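You operate a simulated robot arm through the tools that you are given. There is no shell and no other tool. Be economical: measure what you need, move in short steps, check, and stop when the job is done.

You run a simulated two-armed robot. Do the job below in one go: nothing can be reset, and whatever is moved stays where it is left.

TASK
Take the note block and leave it on the dish. Fetch the blue cup and set it on the coaster on the door side of the bed. Put the blue cloth on the top of the blanket box. Pick up the teal bottle from the top of the chest of drawers with one hand, pass it to the other hand and put it on the foot of the bed. Pull the rail side small drawer open. Any order will do. Set down upright: blue cup, bottle.

The check looks at the end state, three seconds after you hand in, the way a careful person would. Anything else that was tipped, shoved, dropped, spilled or broken makes it a failure. Flat cloth is picked up by pressing the open fingertips on it (5 to 10 N) and closing them slowly along it; thin cloth reads only 2 to 8 mm in the jaws.

THE ROBOT
Two 7-joint arms with two-finger parallel grippers on one trunk, on a base that drives. Base frame: it is fixed to the floor where the robot stands at the start and does not move with it; the origin is under the middle of the robot, x ahead of it, y to its left, z up. Readings come in mm, rad, newtons and seconds.
The left shoulder is at the start at [50, 187, 1110], the right one opposite. With the tool pointing down near the work surface each hand reaches from about 100 to 500 mm from the robot's upright axis, wherever it stands, measured 20 degrees to its own side. Places, roughly: blue cloth (9x6x4 cm) [500, -400, 900]; blue cup (7x7x7 cm) [500, -200, 500]; bottle [250, 2250, 1250]; coaster (9x9x1 cm) [-1600, 400, 700]; dish (16x9x3 cm) [200, 2700, 1200]; foot of the bed [-800, 800, 700]; note block [500, 0, 1000]; rail side small drawer [300, 2900, 1100]; top of the blanket box [-2700, -1400, 500]. Payload 3.43 kg a hand.
The TCP of each hand is the grasp point between the finger pads, 30 mm short of the fingertips. In the tool frame z runs along the fingers and y along their closing line. The gripper opens to 94 mm. The fingers are 28 mm wide and 10 mm thick; the gripper's body (50 by 96 mm) begins 55 mm behind the TCP.
Orientation is that of the tool frame in the base frame, as a unit quaternion [x, y, z, w]. With the fingers straight down and closing along the base's y, the tool's x points along the base's -x, its y along +y and its z along -z.

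THE INTERFACE
- The arms move only by the tool servo_tool. It takes "left_deltas", "right_deltas" or both (then of equal length, played together; a hand with none holds still); each is a list of rows, each a list of 7 numbers: the shift along the tool's x, y, z in mm, then the turn, a rotation vector about the tool's x, y, z in rad, then the opening, from 0 (shut) to 1 (fully open). In form: [[tx, ty, tz, rx, ry, rz, fingers], ...]. A call has 1 to 20 rows; each row is the pose to reach, as a shift and turn from the pose commanded when the call began, along the tool's axes at that moment. Each row takes 0.2 s and may step no farther than 50 mm and 0.15 rad from the row before; otherwise, or with a gripper value out of range, the whole call is refused. A pose out of reach is approached as far as the arm can. The call stops where the force on the tool passes 40 N (or 10 N more than at its start, if that is more) or the arm is blocked; 0.2 s more then pass. Each finger travels about 153 mm/s and halts on what it meets, pressing with about 29 N; the grip force reading is that of the motor and also rises with nothing between the fingers. The clock runs only during rows and for 0.2 s after the last one: add rows that repeat a pose to give the fingers time. It gives the time, the measured TCP pose, the force on the tool (base axes), the opening and the grip force at its end, in the units of the frame above (readings bear some noise), with the torque about the TCP (base axes, N m) and any sound that the robot's microphone picked up.
- Cameras (640 x 400 px; columns grow to the right, rows downward): "scene" is now at [143.7, -24.5, 1271.3]; the picture's right is [-0.26, -0.97, 0.00], its down [-0.55, 0.15, -0.82] and it looks along [0.79, -0.21, -0.57] (base axes); focal length 219 px, centre (320, 200). "left" rides on the left gripper at [76, -14, -102] in its tool frame; the picture's right is [0.18, 0.98, 0.00], its down [-0.75, 0.14, -0.64] and it looks along [-0.63, 0.12, 0.77] (tool axes); focal length 243 px, centre (320, 200). "right" rides on the right gripper at [76, 14, -102] in its tool frame; the picture's right is [-0.18, 0.98, 0.00], its down [-0.75, -0.14, -0.64] and it looks along [-0.63, -0.12, 0.77] (tool axes); focal length 243 px, centre (320, 200). There is no depth. A picture from a camera that has moved, and an enlarged one, comes with that camera's place and axes in the base frame and with its lens.
- camera(camera): a new picture of that camera. No time passes.
- raise_lower(by): slides the trunk up (or, below 0, down) by that many mm; the arms and the scene camera ride with it, the base frame stays. It gives what a move gives, with no picture.
- steer(legs): drives the robot by 1 to 6 legs, each [ahead, left, turn to the left] in mm, mm and rad, along the robot's own axes; the way and the turn of a leg run together, so that a leg with both is an arc; at most 1500 mm and 3.142 rad a leg. The arms and the cameras ride along, it lands a little off, and it stops where it bumps. It gives what a move gives.
- aim_head(pan, tilt): turns the head with the scene camera to pan (to the left, within 1.396 rad either way) and tilt (down, from -0.506 to 1.204), counted from straight ahead of the robot. It gives what a move gives.
- inspect(camera, box): a new picture of the part [left, top, right, bottom] of that camera's present view, enlarged. No time passes.
- close_job(): hands the job in; it is judged then, once.

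Work in short steps. Places have to be worked out from the pictures, the camera data and where the tool is seen: move nearer, look again, correct. Check each grasp and each placing, and mend what went wrong. You have 165 turns and 118 pictures in all, those below and enlarged ones among them. Open the grippers and draw the arms clear of the work before you hand the job in, unless the task says otherwise; then end with one line.

The tools are called by a JSON object that holds its "name" and its "arguments". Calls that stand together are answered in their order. servo_tool: Moves the arms, as the interface text tells. Its arguments: {"type":"object","properties":{"left_deltas":{"type":"array"},"right_deltas":{"type":"array"}},"required":[]} The other tools are called the same way: raise_lower (by) slides the trunk up or down; steer (legs) drives the base; aim_head (pan, tilt) turns the head that bears the scene camera; camera (camera) takes a picture; inspect (camera, box) takes an enlarged picture of a part of a camera's view; close_job () hands the job in.

At the start:

```text
t: 0.0
left_tcp_pos: [402.9, -14.3, 1158.5]
left_tcp_rot: [-0.002, 1.0, 0.0, 0.0]
left_ft_force: [-0.3, 0.3, 0.7]
left_ft_torque: [0.01, 0.02, 0.04]
left_width: 94.1
left_grip_force: 0.1
right_tcp_pos: [387.0, -338.1, 1119.5]
right_tcp_rot: [0.001, 1.0, 0.0, 0.001]
right_ft_force: [0.7, -0.1, 0.5]
right_ft_torque: [-0.04, 0.02, -0.05]
right_width: 94.0
right_grip_force: 0.1
trunk travel left (down, up): [-325.0, 107.0]
robot x, y, heading: [-0.5, 0.8, 0.002]
head pan, tilt: [-0.262, 0.611]
```

scene: 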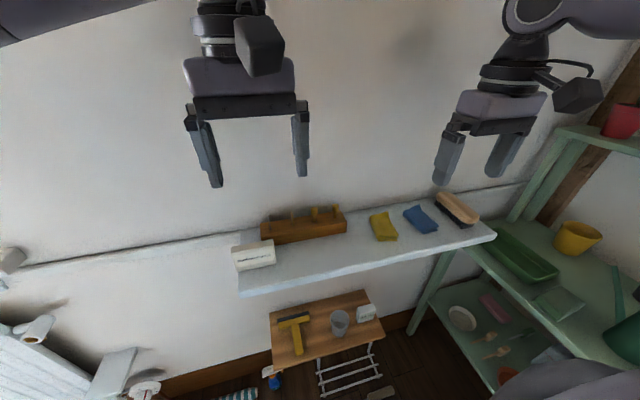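
right: 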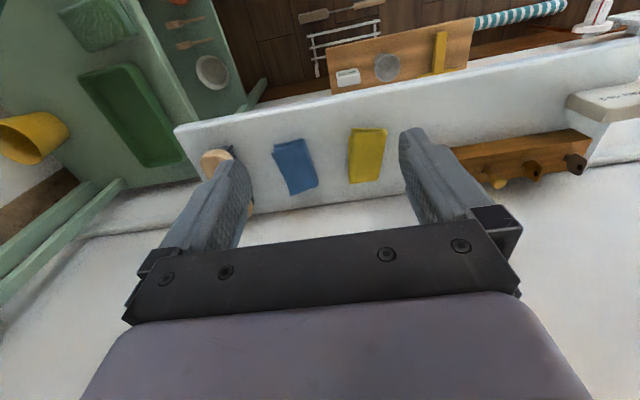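
left: 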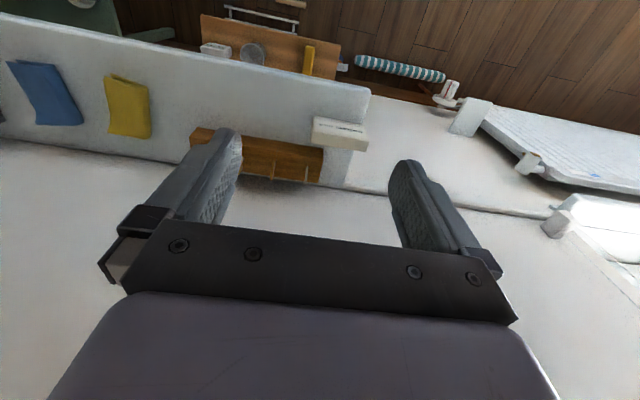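

I'll start with enlarged views of the shelf and the small table to pin down the objects.

{"name": "inspect", "arguments": {"camera": "scene", "box": [220, 170, 500, 345]}}

{"name": "inspect", "arguments": {"camera": "right", "box": [170, 0, 490, 200]}}

```text
2.29 times, centred on (360, 258) of scene
camera zoom: at [143.7, -24.5, 1271.3], right [-0.26, -0.97, 0.0], down [-0.55, 0.15, -0.82], along [0.79, -0.21, -0.57], focal length 501 px, centre (229, 69)
```

zoom: 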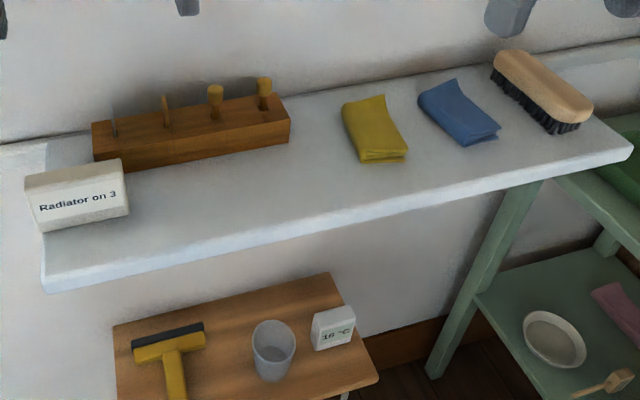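

```text
2.00 times, centred on (330, 100) of right
camera zoom: at [310.4, -322.7, 1221.7], right [0.19, 0.98, 0.0], down [0.75, -0.14, 0.64], along [0.63, -0.12, -0.77], focal length 485 px, centre (300, 400)
```

zoom: 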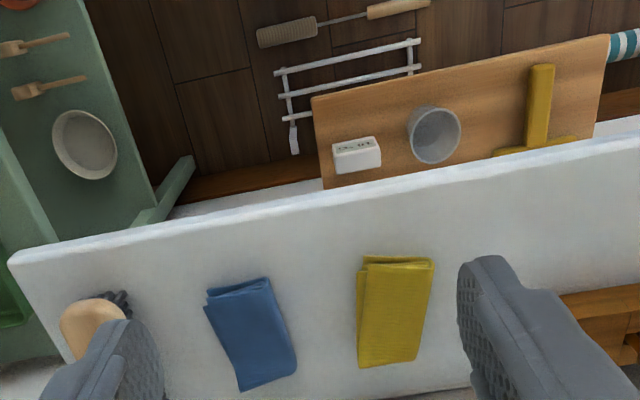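

The cloth triangulates to about (498, -393, 905) with its narrow side along y. The cup is at about (481, -182, 517), roughly 80 mm back under the shelf edge. I'll bring the right hand above the cloth with the fingers partly open.

{"name": "servo_tool", "arguments": {"right_deltas": [[-30, -15, 35, 0, 0, 0, 1], [-60, -30, 70, 0, 0, 0, 0.8], [-90, -45, 105, 0, 0, 0, 0.6], [-111, -55, 140, 0, 0, 0, 0.5], [-111, -55, 140, 0, 0, 0, 0.5]]}}

{"name": "camera", "arguments": {"camera": "right"}}

{"name": "camera", "arguments": {"camera": "scene"}}

```text
t: 1.2
left_tcp_pos: [404.3, -13.5, 1157.6]
left_tcp_rot: [-0.001, 1.0, -0.001, 0.0]
left_ft_force: [-0.4, 1.0, 0.3]
left_ft_torque: [0.03, 0.02, -0.01]
left_width: 93.9
left_grip_force: 0.1
right_tcp_pos: [493.9, -392.0, 977.2]
right_tcp_rot: [0.001, 1.0, 0.0, 0.001]
right_ft_force: [-0.6, -0.1, -0.2]
right_ft_torque: [-0.04, 0.02, 0.0]
right_width: 47.2
right_grip_force: 0.1
trunk travel left (down, up): [-325.0, 107.0]
robot x, y, heading: [2.2, -1.4, 0.0]
head pan, tilt: [-0.262, 0.611]
```

```text
112 pictures are left
camera right: at [417.3, -377.7, 1079.8], right [0.18, 0.98, 0.0], down [0.75, -0.14, 0.64], along [0.63, -0.12, -0.77], focal length 243 px, centre (320, 200)
```

right: 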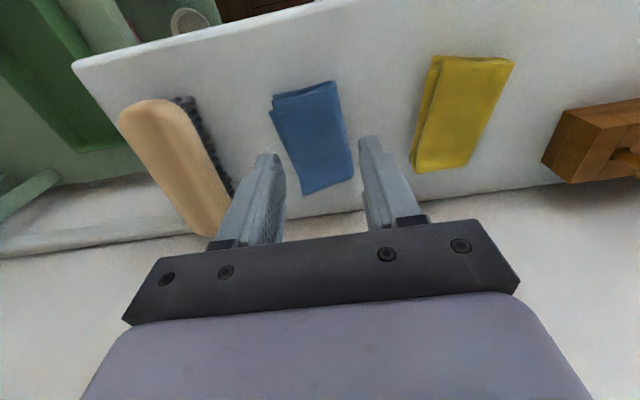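

```text
111 pictures are left
camera scene: at [143.5, -24.4, 1271.4], right [-0.26, -0.97, 0.0], down [-0.55, 0.15, -0.82], along [0.79, -0.21, -0.57], focal length 219 px, centre (320, 200)
```

scene: 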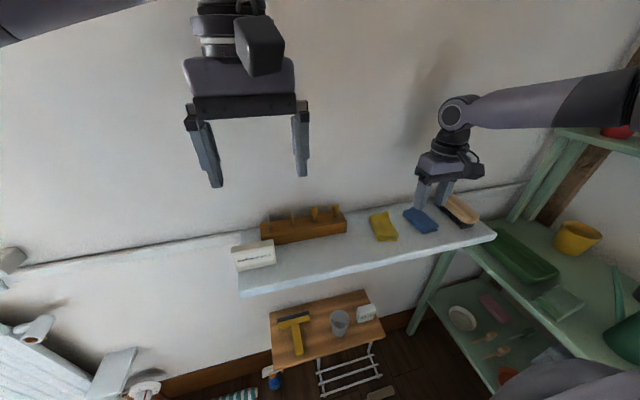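

The hand is about 6 mm short in x and 7 mm off in y. I'll correct that, narrow the fingers and descend to just above the cloth.

{"name": "servo_tool", "arguments": {"right_deltas": [[-4, -6, 20, 0, 0, 0, 0.4], [-4, -6, 36, 0, 0, 0, 0.4], [-4, -6, 36, 0, 0, 0, 0.4]]}}

{"name": "camera", "arguments": {"camera": "right"}}

```text
t: 2.0
left_tcp_pos: [402.2, -14.3, 1159.3]
left_tcp_rot: [-0.001, 1.0, 0.0, 0.0]
left_ft_force: [-0.5, -0.6, 0.0]
left_ft_torque: [0.02, -0.01, 0.01]
left_width: 94.0
left_grip_force: 0.1
right_tcp_pos: [499.4, -398.9, 942.9]
right_tcp_rot: [0.0, 1.0, -0.001, 0.001]
right_ft_force: [0.1, 0.4, -0.3]
right_ft_torque: [0.0, 0.01, 0.0]
right_width: 37.8
right_grip_force: 0.1
trunk travel left (down, up): [-325.0, 107.0]
robot x, y, heading: [0.4, -2.3, -0.001]
head pan, tilt: [-0.262, 0.611]
```

```text
110 pictures are left
camera right: at [423.0, -383.8, 1045.0], right [0.18, 0.98, 0.0], down [0.75, -0.14, 0.64], along [0.63, -0.12, -0.77], focal length 243 px, centre (320, 200)
```

right: 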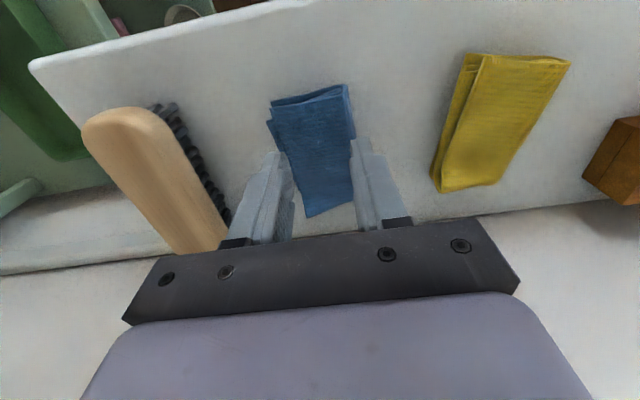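

The fingers are centred on the cloth but slightly wide, so I'll narrow them and lower gently to feel for contact.

{"name": "servo_tool", "arguments": {"right_deltas": [[0, 0, 4, 0, 0, 0, 0.27], [0, 0, 8, 0, 0, 0, 0.27], [0, 0, 11, 0, 0, 0, 0.27], [0, 0, 11, 0, 0, 0, 0.27]]}}

```text
t: 2.8
left_tcp_pos: [402.3, -13.0, 1159.1]
left_tcp_rot: [0.0, 1.0, -0.001, 0.0]
left_ft_force: [0.5, -0.4, 0.6]
left_ft_torque: [0.01, -0.01, -0.01]
left_width: 94.0
left_grip_force: 0.0
right_tcp_pos: [502.7, -399.4, 940.0]
right_tcp_rot: [0.002, 1.0, -0.001, 0.007]
right_ft_force: [-6.9, 0.0, 18.0]
right_ft_torque: [-0.15, 0.23, -0.07]
right_width: 25.2
right_grip_force: 0.1
trunk travel left (down, up): [-325.0, 107.0]
robot x, y, heading: [1.2, -1.7, -0.006]
head pan, tilt: [-0.262, 0.611]
stopped in row 3 (right hand): the force on the tool passed its limit (the readings are from after the stop); the commanded pose is now the measured one
```

Contact came at tip height of about 910 and is pressing 18 N, so I'll ease back slightly and read the force.

{"name": "servo_tool", "arguments": {"right_deltas": [[0, 0, -1.0, 0, 0, 0, 0.27], [0, 0, -1.0, 0, 0, 0, 0.27]]}}

```text
t: 3.4
left_tcp_pos: [402.2, -14.5, 1160.0]
left_tcp_rot: [0.0, 1.0, -0.001, 0.002]
left_ft_force: [0.3, 0.7, 0.4]
left_ft_torque: [0.02, -0.04, -0.03]
left_width: 94.3
left_grip_force: 0.1
right_tcp_pos: [502.8, -398.6, 941.2]
right_tcp_rot: [0.001, 1.0, -0.003, 0.006]
right_ft_force: [-5.2, 1.0, 23.7]
right_ft_torque: [-0.2, 0.3, -0.01]
right_width: 25.3
right_grip_force: 0.0
trunk travel left (down, up): [-325.0, 107.0]
robot x, y, heading: [-3.1, -0.3, 0.002]
head pan, tilt: [-0.262, 0.611]
```

Still 24 N, so I'll back off further.

{"name": "servo_tool", "arguments": {"right_deltas": [[0, 0, -1.2, 0, 0, 0, 0.27], [0, 0, -1.2, 0, 0, 0, 0.27]]}}

```text
t: 4.0
left_tcp_pos: [402.3, -12.9, 1158.3]
left_tcp_rot: [-0.001, 1.0, -0.001, 0.001]
left_ft_force: [-0.3, 0.5, 0.2]
left_ft_torque: [-0.02, -0.03, -0.01]
left_width: 93.9
left_grip_force: 0.1
right_tcp_pos: [503.1, -399.5, 941.2]
right_tcp_rot: [0.001, 1.0, -0.003, 0.006]
right_ft_force: [-2.4, -0.3, 20.6]
right_ft_torque: [-0.18, 0.17, 0.0]
right_width: 25.2
right_grip_force: 0.1
trunk travel left (down, up): [-325.0, 107.0]
robot x, y, heading: [-2.8, -0.4, 0.001]
head pan, tilt: [-0.262, 0.611]
```

Stiffness is about 2.6 N/mm, so I'll back off 4.5 mm more.

{"name": "servo_tool", "arguments": {"right_deltas": [[0, 0, -2.5, 0, 0, 0, 0.27], [0, 0, -4.5, 0, 0, 0, 0.27], [0, 0, -4.5, 0, 0, 0, 0.27]]}}

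```text
t: 4.8
left_tcp_pos: [403.6, -12.9, 1158.7]
left_tcp_rot: [0.0, 1.0, -0.001, 0.0]
left_ft_force: [-0.6, 0.4, 0.4]
left_ft_torque: [0.0, 0.02, 0.03]
left_width: 94.0
left_grip_force: 0.1
right_tcp_pos: [503.4, -399.3, 943.0]
right_tcp_rot: [0.001, 1.0, 0.0, 0.003]
right_ft_force: [-0.1, -0.8, -0.3]
right_ft_torque: [0.01, 0.01, 0.01]
right_width: 25.2
right_grip_force: 0.1
trunk travel left (down, up): [-325.0, 107.0]
robot x, y, heading: [4.5, 3.7, -0.004]
head pan, tilt: [-0.262, 0.611]
```

Now just clear, so I'll go down about 3 mm.

{"name": "servo_tool", "arguments": {"right_deltas": [[0, 0, 1.5, 0, 0, 0, 0.27], [0, 0, 3, 0, 0, 0, 0.27], [0, 0, 3, 0, 0, 0, 0.27]]}}

```text
t: 5.6
left_tcp_pos: [403.9, -14.7, 1157.4]
left_tcp_rot: [0.0, 1.0, -0.001, 0.001]
left_ft_force: [0.1, -0.1, 0.0]
left_ft_torque: [0.0, -0.01, -0.01]
left_width: 94.1
left_grip_force: 0.1
right_tcp_pos: [502.6, -398.9, 941.6]
right_tcp_rot: [0.001, 1.0, -0.001, 0.005]
right_ft_force: [0.0, -2.3, 6.0]
right_ft_torque: [-0.14, 0.0, 0.03]
right_width: 25.4
right_grip_force: 0.1
trunk travel left (down, up): [-325.0, 107.0]
robot x, y, heading: [1.3, 1.5, 0.003]
head pan, tilt: [-0.262, 0.611]
```

6 N is in the right range. I'll close slowly, adding a slight downward bias to hold the pressure.

{"name": "servo_tool", "arguments": {"right_deltas": [[0, 0, 0.3, 0, 0, 0, 0.24], [0, 0, 0.5, 0, 0, 0, 0.21], [0, 0, 0.5, 0, 0, 0, 0.18], [0, 0, 0.5, 0, 0, 0, 0.15], [0, 0, 0.5, 0, 0, 0, 0.12], [0, 0, 0.5, 0, 0, 0, 0.09], [0, 0, 0.5, 0, 0, 0, 0.06], [0, 0, 0.5, 0, 0, 0, 0.03], [0, 0, 0.5, 0, 0, 0, 0], [0, 0, 0.5, 0, 0, 0, 0], [0, 0, 0.5, 0, 0, 0, 0]]}}

{"name": "camera", "arguments": {"camera": "right"}}

```text
t: 8.0
left_tcp_pos: [402.9, -12.4, 1157.9]
left_tcp_rot: [0.0, 1.0, -0.002, 0.001]
left_ft_force: [0.6, 0.4, -0.1]
left_ft_torque: [0.0, -0.03, 0.03]
left_width: 93.8
left_grip_force: 0.1
right_tcp_pos: [502.1, -398.2, 940.8]
right_tcp_rot: [0.001, 1.0, -0.002, 0.005]
right_ft_force: [-1.6, 0.7, 10.9]
right_ft_torque: [0.06, 0.18, -0.01]
right_width: 0.0
right_grip_force: 28.6
trunk travel left (down, up): [-325.0, 107.0]
robot x, y, heading: [0.3, 3.6, 0.005]
head pan, tilt: [-0.262, 0.611]
```

```text
109 pictures are left
camera right: at [425.6, -383.8, 1042.8], right [0.19, 0.98, 0.0], down [0.75, -0.14, 0.65], along [0.64, -0.12, -0.76], focal length 243 px, centre (320, 200)
```

right: 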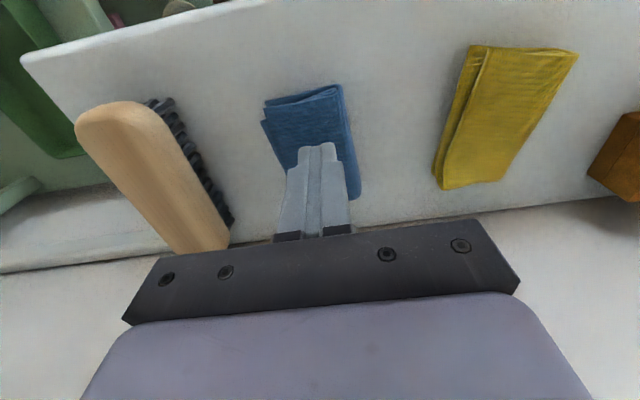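

Width 0, so the fingers slid over the cloth. I'll lift, reopen wider and press again, closing more slowly with steadier pressure.

{"name": "servo_tool", "arguments": {"right_deltas": [[0, -3, -6, 0, 0, 0, 0.2], [0, -3, -6, 0, 0, 0, 0.45], [0, -3, -3, 0, 0, 0, 0.45], [0, -3, -1, 0, 0, 0, 0.45], [0, -3, 0.5, 0, 0, 0, 0.45], [0, -3, 0.5, 0, 0, 0, 0.45]]}}

```text
t: 9.4
left_tcp_pos: [402.6, -13.7, 1157.4]
left_tcp_rot: [0.0, 1.0, 0.0, 0.0]
left_ft_force: [-0.5, 0.4, 0.4]
left_ft_torque: [0.0, -0.01, 0.0]
left_width: 93.9
left_grip_force: 0.0
right_tcp_pos: [501.6, -403.8, 939.3]
right_tcp_rot: [0.001, 1.0, 0.0, 0.004]
right_ft_force: [-0.1, 0.6, 0.0]
right_ft_torque: [-0.02, 0.02, 0.0]
right_width: 42.3
right_grip_force: 0.0
trunk travel left (down, up): [-325.0, 107.0]
robot x, y, heading: [-1.8, -1.6, -0.0]
head pan, tilt: [-0.262, 0.611]
```

There's no contact, so the fingers may be straddling the cloth. I'll look.

{"name": "inspect", "arguments": {"camera": "right", "box": [200, 50, 440, 250]}}

```text
2.00 times, centred on (320, 150) of right
camera zoom: at [425.3, -388.5, 1040.6], right [0.19, 0.98, 0.0], down [0.75, -0.14, 0.65], along [0.64, -0.12, -0.76], focal length 485 px, centre (320, 300)
```

zoom: 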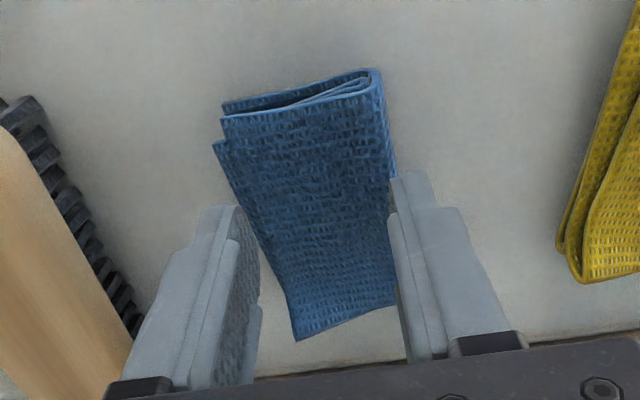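

The fingers straddle the folded stack. I'll open a little more, go down beside it toward the shelf top and then squeeze it from the sides.

{"name": "servo_tool", "arguments": {"right_deltas": [[0, 0, -2, 0, 0, 0, 0.6], [0, 0, 2, 0, 0, 0, 0.65], [0, 0, 5, 0, 0, 0, 0.65], [0, 0, 8, 0, 0, 0, 0.65], [0, 0, 11, 0, 0, 0, 0.65], [0, 0, 14, 0, 0, 0, 0.65], [0, 0, 17, 0, 0, 0, 0.65], [0, 0, 20, 0, 0, 0, 0.65]]}}

```text
t: 11.2
left_tcp_pos: [404.5, -15.6, 1157.6]
left_tcp_rot: [-0.001, 1.0, 0.0, 0.0]
left_ft_force: [-0.5, -0.1, 0.1]
left_ft_torque: [0.0, 0.0, -0.02]
left_width: 93.9
left_grip_force: 0.0
right_tcp_pos: [503.9, -401.8, 918.6]
right_tcp_rot: [0.002, 1.0, -0.001, 0.004]
right_ft_force: [0.3, -0.2, -0.7]
right_ft_torque: [-0.02, -0.04, 0.0]
right_width: 61.0
right_grip_force: 0.1
trunk travel left (down, up): [-325.0, 107.0]
robot x, y, heading: [0.3, -3.1, -0.004]
head pan, tilt: [-0.262, 0.611]
```

No shelf contact yet at tip height 888, so the cloth stack really is about 3–4 cm tall. I'll go 10 mm deeper and close on it.

{"name": "servo_tool", "arguments": {"right_deltas": [[0, 0, 3, 0, 0, 0, 0.65], [0, 0, 6, 0, 0, 0, 0.65], [0, 0, 9, 0, 0, 0, 0.65], [0, 0, 9, 0, 0, 0, 0.55], [0, 0, 9, 0, 0, 0, 0.45], [0, 0, 9, 0, 0, 0, 0.35], [0, 0, 9, 0, 0, 0, 0.25], [0, 0, 9, 0, 0, 0, 0.15], [0, 0, 9, 0, 0, 0, 0.05], [0, 0, 9, 0, 0, 0, 0], [0, 0, 9, 0, 0, 0, 0]]}}

{"name": "inspect", "arguments": {"camera": "right", "box": [200, 50, 440, 250]}}

```text
t: 13.6
left_tcp_pos: [402.8, -13.9, 1158.2]
left_tcp_rot: [-0.001, 1.0, -0.001, 0.001]
left_ft_force: [-0.1, -0.1, -0.1]
left_ft_torque: [0.0, -0.02, -0.01]
left_width: 94.1
left_grip_force: 0.0
right_tcp_pos: [502.6, -401.4, 909.5]
right_tcp_rot: [0.0, 1.0, -0.001, 0.004]
right_ft_force: [0.0, -0.2, 3.5]
right_ft_torque: [0.02, -0.03, 0.08]
right_width: 53.0
right_grip_force: 29.8
trunk travel left (down, up): [-325.0, 107.0]
robot x, y, heading: [3.0, -0.4, -0.002]
head pan, tilt: [-0.262, 0.611]
```

```text
2.00 times, centred on (320, 150) of right
camera zoom: at [424.8, -386.3, 1012.0], right [0.19, 0.98, 0.0], down [0.75, -0.14, 0.65], along [0.64, -0.12, -0.76], focal length 485 px, centre (320, 300)
```

zoom: 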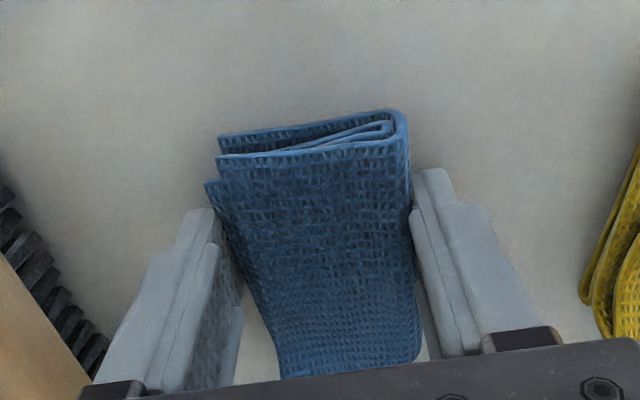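

Gripped at 53 mm with 30 N. I'll lift straight up and pull back a little.

{"name": "servo_tool", "arguments": {"right_deltas": [[0, 0, -15, 0, 0, 0, 0], [0, 0, -40, 0, 0, 0, 0], [0, 0, -80, 0, 0, 0, 0], [20, 0, -120, 0, 0, 0, 0], [60, 0, -150, 0, 0, 0, 0], [100, 0, -170, 0, 0, 0, 0], [100, 0, -170, 0, 0, 0, 0]]}}

{"name": "camera", "arguments": {"camera": "right"}}

{"name": "aim_head", "arguments": {"pan": -0.7, "tilt": 0.8}}

{"name": "camera", "arguments": {"camera": "scene"}}

```text
t: 15.2
left_tcp_pos: [404.1, -13.8, 1158.3]
left_tcp_rot: [-0.001, 1.0, 0.0, 0.0]
left_ft_force: [-0.5, 0.4, 0.5]
left_ft_torque: [-0.04, 0.01, 0.01]
left_width: 93.9
left_grip_force: 0.1
right_tcp_pos: [401.9, -401.7, 1080.4]
right_tcp_rot: [0.0, 1.0, -0.001, 0.004]
right_ft_force: [0.2, 0.0, -0.5]
right_ft_torque: [0.03, -0.01, 0.0]
right_width: 53.0
right_grip_force: 28.8
trunk travel left (down, up): [-325.0, 107.0]
robot x, y, heading: [-2.8, -3.8, -0.003]
head pan, tilt: [-0.262, 0.611]
```

```text
106 pictures are left
camera right: at [324.6, -385.7, 1181.8], right [0.19, 0.98, 0.0], down [0.75, -0.14, 0.65], along [0.64, -0.12, -0.76], focal length 243 px, centre (320, 200)
```

right: 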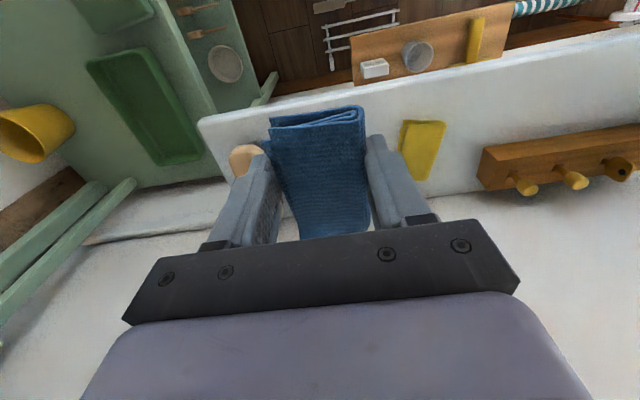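

```text
t: 16.1
left_tcp_pos: [403.1, -14.4, 1159.4]
left_tcp_rot: [-0.001, 1.0, 0.0, 0.0]
left_ft_force: [0.1, 0.5, 0.2]
left_ft_torque: [-0.01, 0.0, -0.02]
left_width: 93.7
left_grip_force: 0.1
right_tcp_pos: [401.8, -402.7, 1080.1]
right_tcp_rot: [0.002, 1.0, -0.001, 0.005]
right_ft_force: [-0.4, 0.8, 0.1]
right_ft_torque: [-0.01, -0.01, 0.01]
right_width: 53.0
right_grip_force: 29.0
trunk travel left (down, up): [-325.0, 107.0]
robot x, y, heading: [-2.5, 1.2, 0.002]
head pan, tilt: [-0.7, 0.799]
```

```text
105 pictures are left
camera scene: at [120.2, -53.9, 1255.4], right [-0.64, -0.77, 0.0], down [-0.55, 0.46, -0.7], along [0.53, -0.45, -0.72], focal length 219 px, centre (320, 200)
```

scene: 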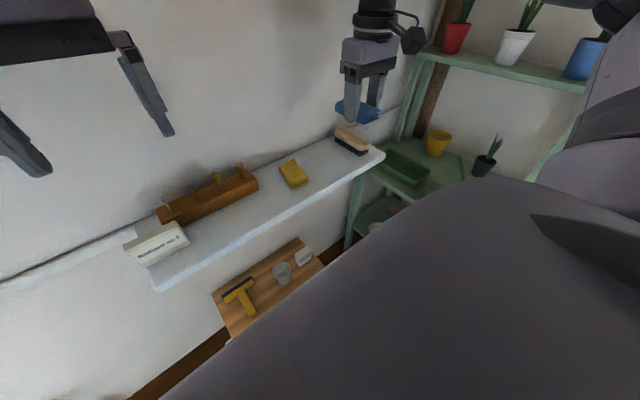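

The cloth is held securely. The green rack is close on the right, so instead of shifting I'll take the note block with the left hand now. First a closer look at it from the left camera.

{"name": "inspect", "arguments": {"camera": "left", "box": [240, 50, 440, 175]}}

{"name": "aim_head", "arguments": {"pan": 0.1, "tilt": 0.7}}

{"name": "inspect", "arguments": {"camera": "scene", "box": [240, 150, 480, 300]}}

```text
3.20 times, centred on (340, 112) of left
camera zoom: at [327.3, -28.9, 1261.1], right [-0.18, 0.98, 0.0], down [0.75, 0.14, 0.64], along [0.63, 0.12, -0.77], focal length 776 px, centre (256, 480)
```

zoom: 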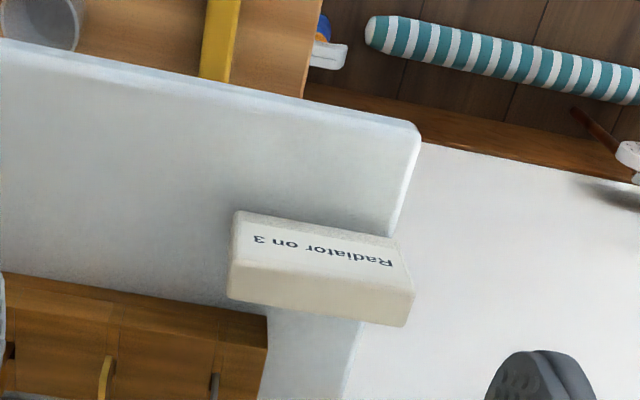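

```text
t: 17.2
left_tcp_pos: [404.0, -14.0, 1157.9]
left_tcp_rot: [-0.001, 1.0, -0.001, 0.001]
left_ft_force: [0.4, 0.7, -0.6]
left_ft_torque: [0.0, 0.0, -0.01]
left_width: 94.0
left_grip_force: 0.0
right_tcp_pos: [401.9, -401.3, 1080.3]
right_tcp_rot: [0.0, 1.0, -0.001, 0.005]
right_ft_force: [0.2, -0.1, 0.3]
right_ft_torque: [-0.02, -0.01, -0.03]
right_width: 52.8
right_grip_force: 28.9
trunk travel left (down, up): [-325.0, 107.0]
robot x, y, heading: [-1.0, -0.4, 0.003]
head pan, tilt: [0.099, 0.7]
```

```text
2.67 times, centred on (360, 225) of scene
camera zoom: at [143.0, 6.4, 1263.6], right [0.1, -1.0, 0.0], down [-0.64, -0.06, -0.76], along [0.76, 0.07, -0.64], focal length 585 px, centre (213, 133)
```

zoom: 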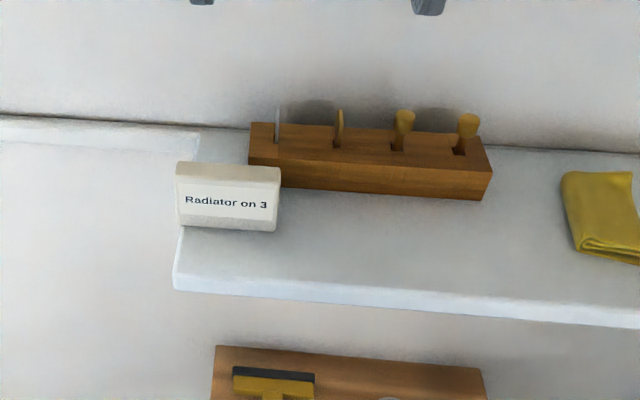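

The note block is about 83 mm (y) × 20 mm (x) × 65 mm, centred near (480, 28) with its top at z≈938. I'll turn the left hand 90° so it closes along x, and hover above the block.

{"name": "servo_tool", "arguments": {"left_deltas": [[-7, 4, 5, 0, 0, 0.14, 0.9], [-14, 8, 10, 0, 0, 0.28, 0.8], [-21, 12, 15, 0, 0, 0.42, 0.7], [-28, 16, 20, 0, 0, 0.56, 0.6], [-35, 20, 30, 0, 0, 0.7, 0.55], [-42, 24, 40, 0, 0, 0.84, 0.55], [-49, 28, 60, 0, 0, 0.98, 0.55], [-56, 32, 80, 0, 0, 1.12, 0.55], [-63, 36, 100, 0, 0, 1.26, 0.55], [-70, 40, 120, 0, 0, 1.4, 0.55], [-76, 42, 140, 0, 0, 1.54, 0.55], [-76, 42, 150, 0, 0, 1.571, 0.55], [-76, 42, 150, 0, 0, 1.571, 0.55]]}}

{"name": "camera", "arguments": {"camera": "left"}}

{"name": "inspect", "arguments": {"camera": "scene", "box": [240, 100, 480, 300]}}

```text
t: 20.0
left_tcp_pos: [337.8, 61.0, 1060.3]
left_tcp_rot: [0.69, 0.724, 0.001, 0.003]
left_ft_force: [1.1, 0.9, -0.4]
left_ft_torque: [-0.04, 0.02, 0.03]
left_width: 51.5
left_grip_force: 0.0
left hand out of reach, approached as far as the arm can: row 8, 9, 10, 11, 12, 13
right_tcp_pos: [402.1, -399.0, 1079.8]
right_tcp_rot: [0.001, 1.0, -0.002, 0.004]
right_ft_force: [-0.2, 0.3, -0.9]
right_ft_torque: [0.01, 0.0, -0.02]
right_width: 52.6
right_grip_force: 29.1
trunk travel left (down, up): [-325.0, 107.0]
robot x, y, heading: [-1.8, 2.4, -0.003]
head pan, tilt: [0.099, 0.7]
```

```text
102 pictures are left
camera left: at [319.4, 137.3, 1163.2], right [0.97, 0.23, 0.01], down [0.17, -0.74, 0.65], along [0.15, -0.63, -0.76], focal length 243 px, centre (320, 200)
```

left: 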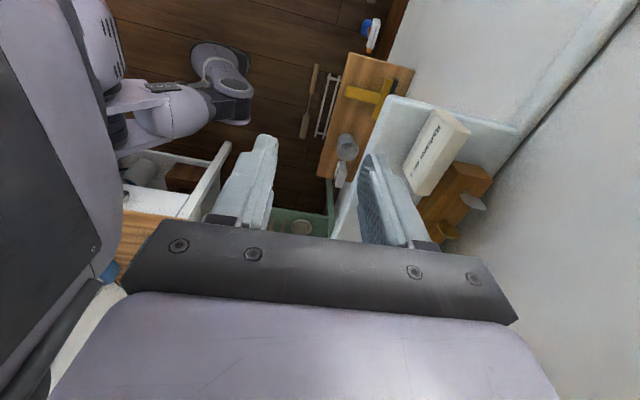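

```text
2.00 times, centred on (360, 200) of scene
camera zoom: at [143.2, 7.5, 1263.6], right [0.1, -1.0, 0.0], down [-0.64, -0.06, -0.76], along [0.76, 0.07, -0.64], focal length 439 px, centre (240, 200)
```

zoom: 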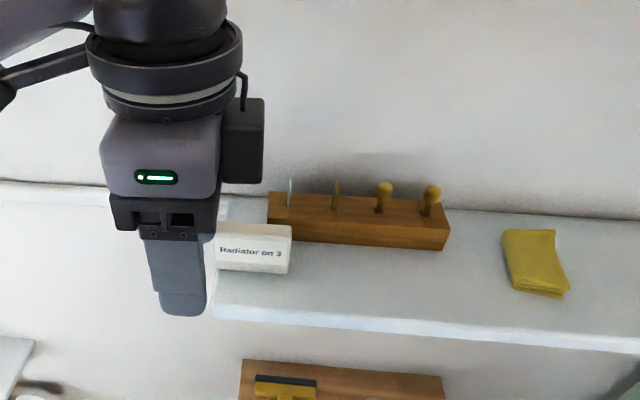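

That yaw direction runs out of reach. I'll swing the wrist the other way round, keeping the height, and see whether it reaches.

{"name": "servo_tool", "arguments": {"left_deltas": [[0, 0, 0, 0, 0, -0.15, 0.55], [0, 0, 0, 0, 0, -0.3, 0.55], [0, 0, 0, 0, 0, -0.45, 0.55], [0, 0, 0, 0, 0, -0.6, 0.55], [0, 0, 0, 0, 0, -0.75, 0.55], [0, 0, 0, 0, 0, -0.9, 0.55], [0, 10, 0, 0, 0, -1.05, 0.55], [0, 20, 0, 0, 0, -1.2, 0.55], [0, 30, 0, 0, 0, -1.35, 0.55], [-5, 40, 0, 0, 0, -1.5, 0.55], [-10, 50, 0, 0, 0, -1.65, 0.55], [-15, 60, 0, 0, 0, -1.8, 0.55], [-20, 70, 0, 0, 0, -1.95, 0.55], [-25, 80, 0, 0, 0, -2.1, 0.55], [-30, 90, 0, 0, 0, -2.25, 0.55], [-33, 100, 0, 0, 0, -2.4, 0.55], [-33, 110, 0, 0, 0, -2.55, 0.55], [-33, 120, 0, 0, 0, -2.7, 0.55], [-33, 130, 0, 0, 0, -2.85, 0.55], [-33, 140, 0, 0, 0, -3.0, 0.55]]}}

```text
t: 24.2
left_tcp_pos: [485.8, 33.1, 1067.6]
left_tcp_rot: [-0.657, 0.754, 0.0, 0.0]
left_ft_force: [-0.1, -0.4, -0.7]
left_ft_torque: [0.01, 0.01, 0.01]
left_width: 51.7
left_grip_force: 0.0
right_tcp_pos: [402.6, -401.2, 1079.8]
right_tcp_rot: [0.001, 1.0, -0.001, 0.005]
right_ft_force: [0.3, -0.2, -1.2]
right_ft_torque: [0.02, 0.06, 0.02]
right_width: 52.9
right_grip_force: 28.7
trunk travel left (down, up): [-325.0, 107.0]
robot x, y, heading: [0.6, -4.0, 0.001]
head pan, tilt: [0.099, 0.7]
```

This direction works. I'll finish the last 0.13 rad of yaw and look.

{"name": "servo_tool", "arguments": {"left_deltas": [[0, 0, 20, 0, 0, -0.137, 0.55], [0, 0, 40, 0, 0, -0.137, 0.55], [0, 0, 40, 0, 0, -0.137, 0.55]]}}

{"name": "camera", "arguments": {"camera": "left"}}

{"name": "inspect", "arguments": {"camera": "scene", "box": [240, 100, 480, 300]}}

```text
t: 25.0
left_tcp_pos: [485.9, 30.6, 1027.1]
left_tcp_rot: [-0.706, 0.708, -0.001, 0.0]
left_ft_force: [-0.5, -0.4, -0.1]
left_ft_torque: [0.01, 0.0, 0.01]
left_width: 51.9
left_grip_force: 0.1
right_tcp_pos: [402.2, -400.9, 1080.1]
right_tcp_rot: [0.001, 1.0, 0.0, 0.004]
right_ft_force: [0.2, 0.5, -0.5]
right_ft_torque: [0.0, 0.0, -0.01]
right_width: 52.8
right_grip_force: 28.9
trunk travel left (down, up): [-325.0, 107.0]
robot x, y, heading: [0.3, 0.3, -0.0]
head pan, tilt: [0.099, 0.7]
```

```text
100 pictures are left
camera left: at [499.8, -45.5, 1130.7], right [-0.98, -0.18, 0.0], down [-0.14, 0.75, 0.64], along [-0.12, 0.63, -0.77], focal length 243 px, centre (320, 200)
```

left: 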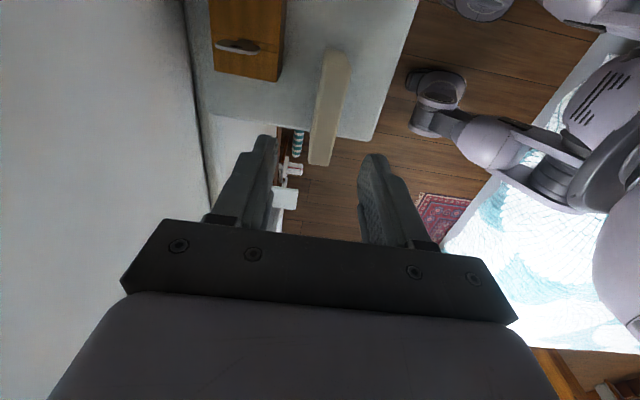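

```text
2.00 times, centred on (360, 200) of scene
camera zoom: at [142.9, 6.4, 1263.6], right [0.1, -1.0, 0.0], down [-0.64, -0.06, -0.76], along [0.76, 0.08, -0.64], focal length 439 px, centre (240, 200)
```

zoom: 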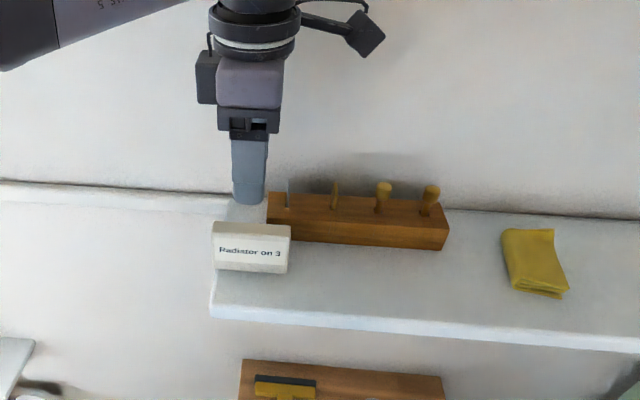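

The block centre is confirmed at (479, 25), so I'll shift a few millimetres and descend around it.

{"name": "servo_tool", "arguments": {"left_deltas": [[6, 6.5, 25, 0, 0, 0, 0.55], [6, 6.5, 50, 0, 0, 0, 0.55], [6, 6.5, 75, 0, 0, 0, 0.55], [6, 6.5, 95, 0, 0, 0, 0.55], [6, 6.5, 112, 0, 0, 0, 0.55], [6, 6.5, 112, 0, 0, 0, 0.55]]}}

{"name": "camera", "arguments": {"camera": "left"}}

```text
t: 26.4
left_tcp_pos: [480.2, 26.3, 915.0]
left_tcp_rot: [-0.706, 0.709, -0.001, -0.001]
left_ft_force: [-0.8, 0.1, -0.3]
left_ft_torque: [-0.01, -0.03, -0.04]
left_width: 51.8
left_grip_force: 0.1
right_tcp_pos: [402.0, -400.6, 1079.6]
right_tcp_rot: [0.002, 1.0, -0.001, 0.004]
right_ft_force: [-0.3, 0.6, -1.2]
right_ft_torque: [0.01, -0.02, -0.01]
right_width: 52.7
right_grip_force: 29.2
trunk travel left (down, up): [-325.0, 107.0]
robot x, y, heading: [2.2, 0.2, -0.005]
head pan, tilt: [0.099, 0.7]
```

```text
98 pictures are left
camera left: at [493.9, -50.9, 1018.4], right [-0.98, -0.18, 0.0], down [-0.14, 0.75, 0.64], along [-0.11, 0.63, -0.77], focal length 243 px, centre (320, 200)
```

left: 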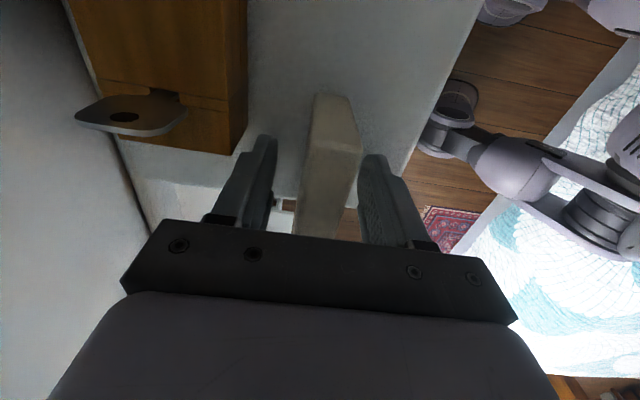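

The block is between the fingers. I'll close and lift.

{"name": "servo_tool", "arguments": {"left_deltas": [[0, 0, 0, 0, 0, 0, 0.35], [0, 0, 0, 0, 0, 0, 0.15], [0, 0, 0, 0, 0, 0, 0], [0, 0, 0, 0, 0, 0, 0], [0, 0, 0, 0, 0, 0, 0]]}}

{"name": "servo_tool", "arguments": {"left_deltas": [[0, 0, -15, 0, 0, 0, 0], [0, 0, -50, 0, 0, 0, 0], [0, 0, -90, 0, 0, 0, 0], [0, 0, -130, 0, 0, 0, 0], [0, 25, -160, 0, 0, 0, 0], [0, 60, -190, 0, 0, 0, 0], [0, 60, -190, 0, 0, 0, 0]]}}

{"name": "camera", "arguments": {"camera": "left"}}

```text
t: 27.6
left_tcp_pos: [480.1, 27.3, 915.4]
left_tcp_rot: [-0.706, 0.708, 0.0, 0.0]
left_ft_force: [-0.2, -0.6, 0.8]
left_ft_torque: [0.02, 0.03, -0.03]
left_width: 23.6
left_grip_force: 29.1
right_tcp_pos: [402.0, -401.3, 1079.2]
right_tcp_rot: [0.002, 1.0, 0.0, 0.005]
right_ft_force: [-0.5, 0.4, -0.5]
right_ft_torque: [0.0, 0.01, -0.05]
right_width: 53.0
right_grip_force: 28.6
trunk travel left (down, up): [-325.0, 107.0]
robot x, y, heading: [0.3, 1.1, -0.002]
head pan, tilt: [0.099, 0.7]
```

```text
t: 29.2
left_tcp_pos: [421.3, 27.5, 1106.4]
left_tcp_rot: [-0.705, 0.709, 0.0, 0.0]
left_ft_force: [-0.2, 0.1, -0.1]
left_ft_torque: [0.02, 0.03, -0.01]
left_width: 23.3
left_grip_force: 29.1
right_tcp_pos: [401.5, -400.0, 1079.5]
right_tcp_rot: [0.001, 1.0, -0.001, 0.005]
right_ft_force: [0.3, -0.3, 0.0]
right_ft_torque: [0.0, -0.02, 0.0]
right_width: 52.5
right_grip_force: 29.1
trunk travel left (down, up): [-325.0, 107.0]
robot x, y, heading: [-1.4, 1.0, -0.001]
head pan, tilt: [0.099, 0.7]
```

```text
97 pictures are left
camera left: at [434.7, -48.9, 1208.5], right [-0.98, -0.18, 0.0], down [-0.14, 0.75, 0.64], along [-0.12, 0.63, -0.77], focal length 243 px, centre (320, 200)
```

left: 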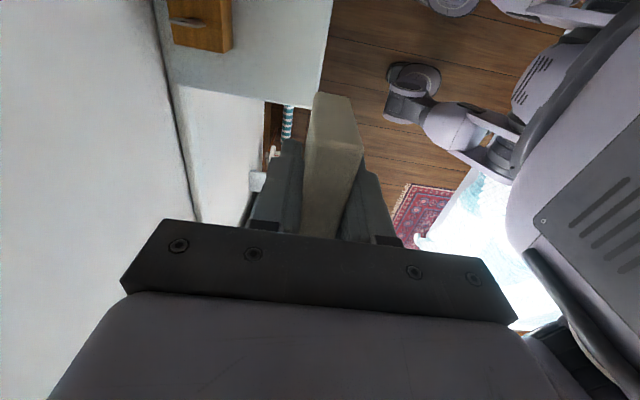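

The block is held (23.5 mm). I'll back away 250 mm and look around to the left before driving.

{"name": "steer", "arguments": {"legs": [[-250, 0, 0]]}}

{"name": "aim_head", "arguments": {"pan": 1.2, "tilt": 0.3}}

{"name": "camera", "arguments": {"camera": "scene"}}

```text
t: 30.7
left_tcp_pos: [274.8, 27.5, 1107.1]
left_tcp_rot: [-0.706, 0.709, -0.001, 0.0]
left_ft_force: [0.5, -0.2, -0.9]
left_ft_torque: [-0.02, -0.01, -0.01]
left_width: 23.4
left_grip_force: 28.7
right_tcp_pos: [259.2, -399.6, 1081.1]
right_tcp_rot: [-0.002, 1.0, -0.001, 0.005]
right_ft_force: [0.2, -0.5, -0.7]
right_ft_torque: [-0.01, 0.0, 0.03]
right_width: 52.9
right_grip_force: 29.9
trunk travel left (down, up): [-325.0, 107.0]
robot x, y, heading: [-147.0, 2.0, 0.004]
head pan, tilt: [0.099, 0.7]
stopped in leg 1: the robot was blocked; the commanded pose is now the measured one
```

```text
t: 32.0
left_tcp_pos: [275.0, 28.1, 1106.2]
left_tcp_rot: [-0.706, 0.709, -0.002, 0.0]
left_ft_force: [-0.6, -0.6, -0.4]
left_ft_torque: [-0.01, 0.0, 0.0]
left_width: 23.3
left_grip_force: 28.6
right_tcp_pos: [258.8, -399.9, 1081.5]
right_tcp_rot: [0.0, 1.0, -0.001, 0.006]
right_ft_force: [-1.0, -0.2, -0.5]
right_ft_torque: [-0.01, -0.01, 0.02]
right_width: 52.7
right_grip_force: 28.9
trunk travel left (down, up): [-325.0, 107.0]
robot x, y, heading: [-145.4, 0.3, 0.008]
head pan, tilt: [1.201, 0.3]
```

```text
96 pictures are left
camera scene: at [-53.8, 85.2, 1299.7], right [0.93, -0.36, 0.0], down [-0.11, -0.28, -0.96], along [0.34, 0.89, -0.3], focal length 219 px, centre (320, 200)
```

scene: 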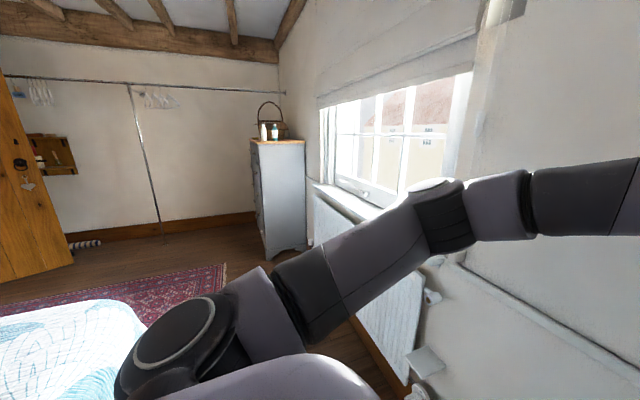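

The base bumped something behind it at x≈-147, likely the bed side; the room left of me is a corridor between bed and window wall. The chest is at about x≥150, y from 2290, top ≈1220. I'll ease forward, then drive sideways along the corridor.

{"name": "steer", "arguments": {"legs": [[35, 0, 0], [0, 1200, 0]]}}

{"name": "aim_head", "arguments": {"pan": 0.9, "tilt": 0.3}}

{"name": "camera", "arguments": {"camera": "scene"}}

```text
t: 38.4
left_tcp_pos: [318.4, 1188.6, 1107.0]
left_tcp_rot: [-0.698, 0.716, -0.003, 0.001]
left_ft_force: [-0.3, 0.1, -0.5]
left_ft_torque: [-0.01, 0.01, 0.0]
left_width: 23.8
left_grip_force: 29.2
right_tcp_pos: [294.6, 761.5, 1081.4]
right_tcp_rot: [0.009, 1.0, 0.0, 0.005]
right_ft_force: [0.9, -0.5, -0.3]
right_ft_torque: [-0.02, -0.02, -0.02]
right_width: 52.8
right_grip_force: 29.4
trunk travel left (down, up): [-325.0, 107.0]
robot x, y, heading: [-97.8, 1168.5, -0.014]
head pan, tilt: [1.201, 0.3]
```

```text
t: 39.2
left_tcp_pos: [318.1, 1188.4, 1106.4]
left_tcp_rot: [-0.699, 0.715, -0.001, 0.001]
left_ft_force: [0.0, -0.4, -0.4]
left_ft_torque: [0.04, -0.02, 0.02]
left_width: 23.6
left_grip_force: 29.0
right_tcp_pos: [293.0, 761.6, 1080.7]
right_tcp_rot: [0.01, 1.0, 0.001, 0.005]
right_ft_force: [0.5, 0.0, -0.5]
right_ft_torque: [-0.01, -0.01, -0.04]
right_width: 53.1
right_grip_force: 29.4
trunk travel left (down, up): [-325.0, 107.0]
robot x, y, heading: [-100.3, 1164.9, -0.018]
head pan, tilt: [0.901, 0.3]
```

```text
95 pictures are left
camera scene: at [16.3, 1237.6, 1299.7], right [0.77, -0.63, 0.0], down [-0.19, -0.23, -0.96], along [0.61, 0.74, -0.3], focal length 219 px, centre (320, 200)
```

scene: 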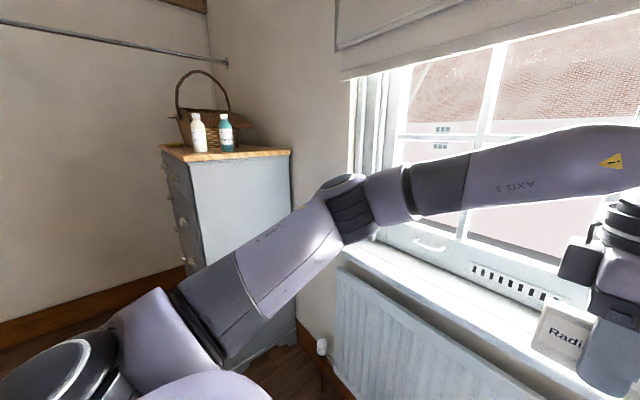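

The corridor is clear. The chest holds a basket and white and teal bottles at its near end. I'll continue left, then diagonally back so I can face the chest front, and raise the trunk.

{"name": "steer", "arguments": {"legs": [[0, 450, 0.015], [-280, 450, 0]]}}

{"name": "raise_lower", "arguments": {"by": 107}}

{"name": "aim_head", "arguments": {"pan": 0.6, "tilt": 0.35}}

{"name": "camera", "arguments": {"camera": "scene"}}

```text
t: 44.5
left_tcp_pos: [46.1, 2085.2, 1106.7]
left_tcp_rot: [-0.703, 0.711, -0.003, 0.0]
left_ft_force: [0.3, -0.4, -0.4]
left_ft_torque: [-0.01, -0.03, 0.0]
left_width: 23.6
left_grip_force: 29.0
right_tcp_pos: [26.6, 1657.9, 1080.9]
right_tcp_rot: [0.003, 1.0, 0.0, 0.005]
right_ft_force: [-0.5, 0.4, -0.3]
right_ft_torque: [-0.01, -0.02, -0.02]
right_width: 52.9
right_grip_force: 29.5
trunk travel left (down, up): [-325.0, 107.0]
robot x, y, heading: [-369.1, 2058.1, -0.005]
head pan, tilt: [0.901, 0.3]
```

```text
t: 45.9
left_tcp_pos: [46.7, 2085.4, 1213.7]
left_tcp_rot: [-0.704, 0.71, -0.002, 0.0]
left_ft_force: [0.0, 0.1, -1.5]
left_ft_torque: [0.01, 0.0, 0.05]
left_width: 23.6
left_grip_force: 29.0
right_tcp_pos: [27.9, 1658.0, 1187.8]
right_tcp_rot: [0.002, 1.0, -0.001, 0.005]
right_ft_force: [0.0, -0.3, -0.7]
right_ft_torque: [0.0, 0.02, -0.01]
right_width: 53.0
right_grip_force: 28.9
trunk travel left (down, up): [-432.0, 0.0]
robot x, y, heading: [-376.4, 2062.9, -0.001]
head pan, tilt: [0.901, 0.3]
```

```text
t: 46.7
left_tcp_pos: [46.2, 2085.9, 1213.1]
left_tcp_rot: [-0.704, 0.711, -0.002, 0.001]
left_ft_force: [-0.9, -0.1, 0.1]
left_ft_torque: [0.02, 0.01, 0.03]
left_width: 23.5
left_grip_force: 29.8
right_tcp_pos: [25.8, 1657.4, 1187.5]
right_tcp_rot: [0.002, 1.0, -0.001, 0.006]
right_ft_force: [1.3, 0.1, -0.8]
right_ft_torque: [0.01, 0.01, 0.01]
right_width: 52.9
right_grip_force: 29.1
trunk travel left (down, up): [-432.0, 0.0]
robot x, y, heading: [-374.1, 2059.3, 0.001]
head pan, tilt: [0.6, 0.351]
```

```text
94 pictures are left
camera scene: at [-238.3, 2110.0, 1401.6], right [0.56, -0.83, 0.0], down [-0.28, -0.19, -0.94], along [0.78, 0.53, -0.34], focal length 219 px, centre (320, 200)
```

scene: 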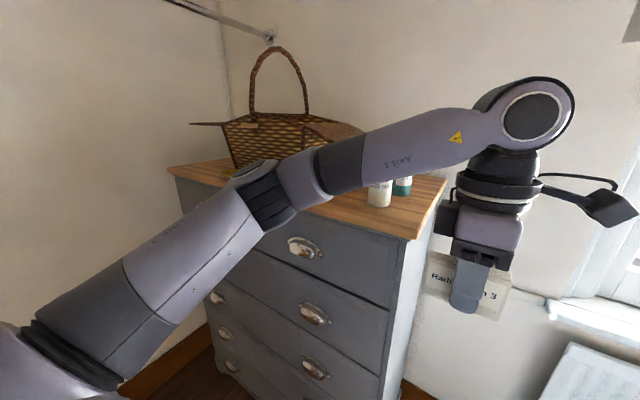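

The left arm hides the dish. I'll back up and slide left to stand in front of the chest.

{"name": "steer", "arguments": {"legs": [[-170, 0, 0], [0, 520, 0]]}}

{"name": "aim_head", "arguments": {"pan": 0.0, "tilt": 0.4}}

{"name": "camera", "arguments": {"camera": "scene"}}

```text
t: 50.8
left_tcp_pos: [-119.0, 2598.5, 1213.6]
left_tcp_rot: [-0.704, 0.71, -0.003, 0.0]
left_ft_force: [-0.3, 0.2, -1.0]
left_ft_torque: [-0.05, 0.03, 0.0]
left_width: 23.8
left_grip_force: 28.4
right_tcp_pos: [-138.4, 2171.5, 1187.4]
right_tcp_rot: [0.001, 1.0, -0.001, 0.006]
right_ft_force: [0.3, 0.7, -0.8]
right_ft_torque: [-0.01, -0.05, 0.02]
right_width: 53.1
right_grip_force: 28.4
trunk travel left (down, up): [-432.0, 0.0]
robot x, y, heading: [-539.9, 2575.5, -0.002]
head pan, tilt: [0.6, 0.351]
```

```text
t: 51.8
left_tcp_pos: [-120.2, 2599.8, 1213.8]
left_tcp_rot: [-0.703, 0.711, -0.003, 0.0]
left_ft_force: [0.3, 0.1, -1.0]
left_ft_torque: [0.02, -0.02, -0.02]
left_width: 23.6
left_grip_force: 29.1
right_tcp_pos: [-138.5, 2170.9, 1187.8]
right_tcp_rot: [0.001, 1.0, -0.001, 0.006]
right_ft_force: [-0.3, 0.3, -0.3]
right_ft_torque: [0.01, 0.02, 0.03]
right_width: 52.9
right_grip_force: 29.0
trunk travel left (down, up): [-432.0, 0.0]
robot x, y, heading: [-542.9, 2571.1, 0.0]
head pan, tilt: [0.0, 0.4]
```

```text
93 pictures are left
camera scene: at [-388.5, 2570.2, 1397.0], right [0.0, -1.0, 0.0], down [-0.39, 0.0, -0.92], along [0.92, 0.0, -0.39], focal length 219 px, centre (320, 200)
```

scene: 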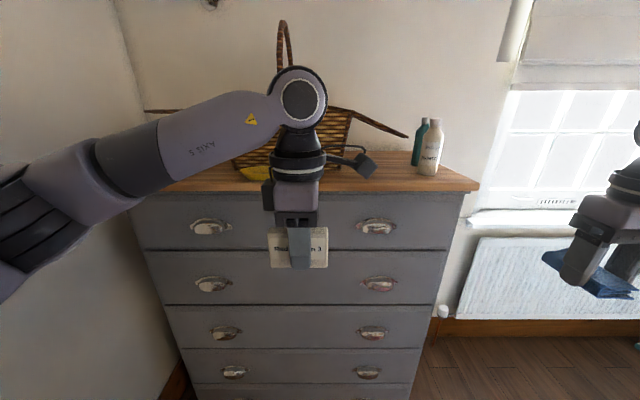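

The dish must be hidden behind the left gripper. I'll raise that hand and move it left to reveal the top.

{"name": "servo_tool", "arguments": {"left_deltas": [[0, 0, -40, 0, 0, 0, 0], [0, 0, -80, 0, 0, 0, 0], [-40, 0, -110, 0, 0, 0, 0], [-80, 0, -130, 0, 0, 0, 0], [-120, 0, -130, 0, 0, 0, 0], [-160, 0, -130, 0, 0, 0, 0], [-200, 0, -130, 0, 0, 0, 0], [-200, 0, -130, 0, 0, 0, 0]]}}

{"name": "camera", "arguments": {"camera": "scene"}}

```text
t: 53.6
left_tcp_pos: [-117.8, 2798.1, 1342.6]
left_tcp_rot: [-0.704, 0.71, -0.002, 0.0]
left_ft_force: [0.0, -0.3, -1.1]
left_ft_torque: [0.0, -0.02, 0.02]
left_width: 23.7
left_grip_force: 29.6
right_tcp_pos: [-137.7, 2171.0, 1187.7]
right_tcp_rot: [0.001, 1.0, 0.0, 0.005]
right_ft_force: [-0.7, 0.4, 0.3]
right_ft_torque: [0.01, 0.04, 0.02]
right_width: 52.6
right_grip_force: 28.9
trunk travel left (down, up): [-432.0, 0.0]
robot x, y, heading: [-539.1, 2567.6, -0.004]
head pan, tilt: [0.0, 0.4]
```

```text
92 pictures are left
camera scene: at [-388.3, 2569.4, 1397.0], right [0.0, -1.0, 0.0], down [-0.39, 0.0, -0.92], along [0.92, 0.0, -0.39], focal length 219 px, centre (320, 200)
```

scene: 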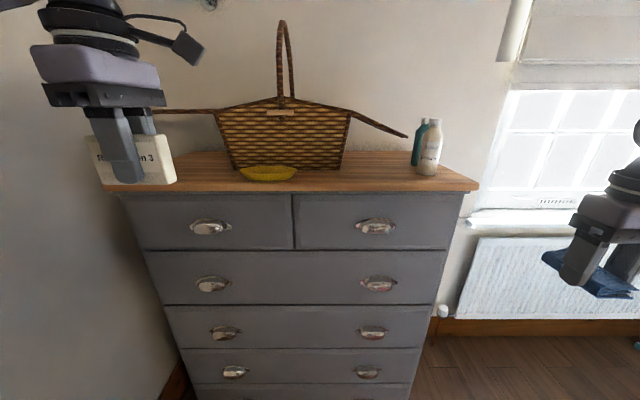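

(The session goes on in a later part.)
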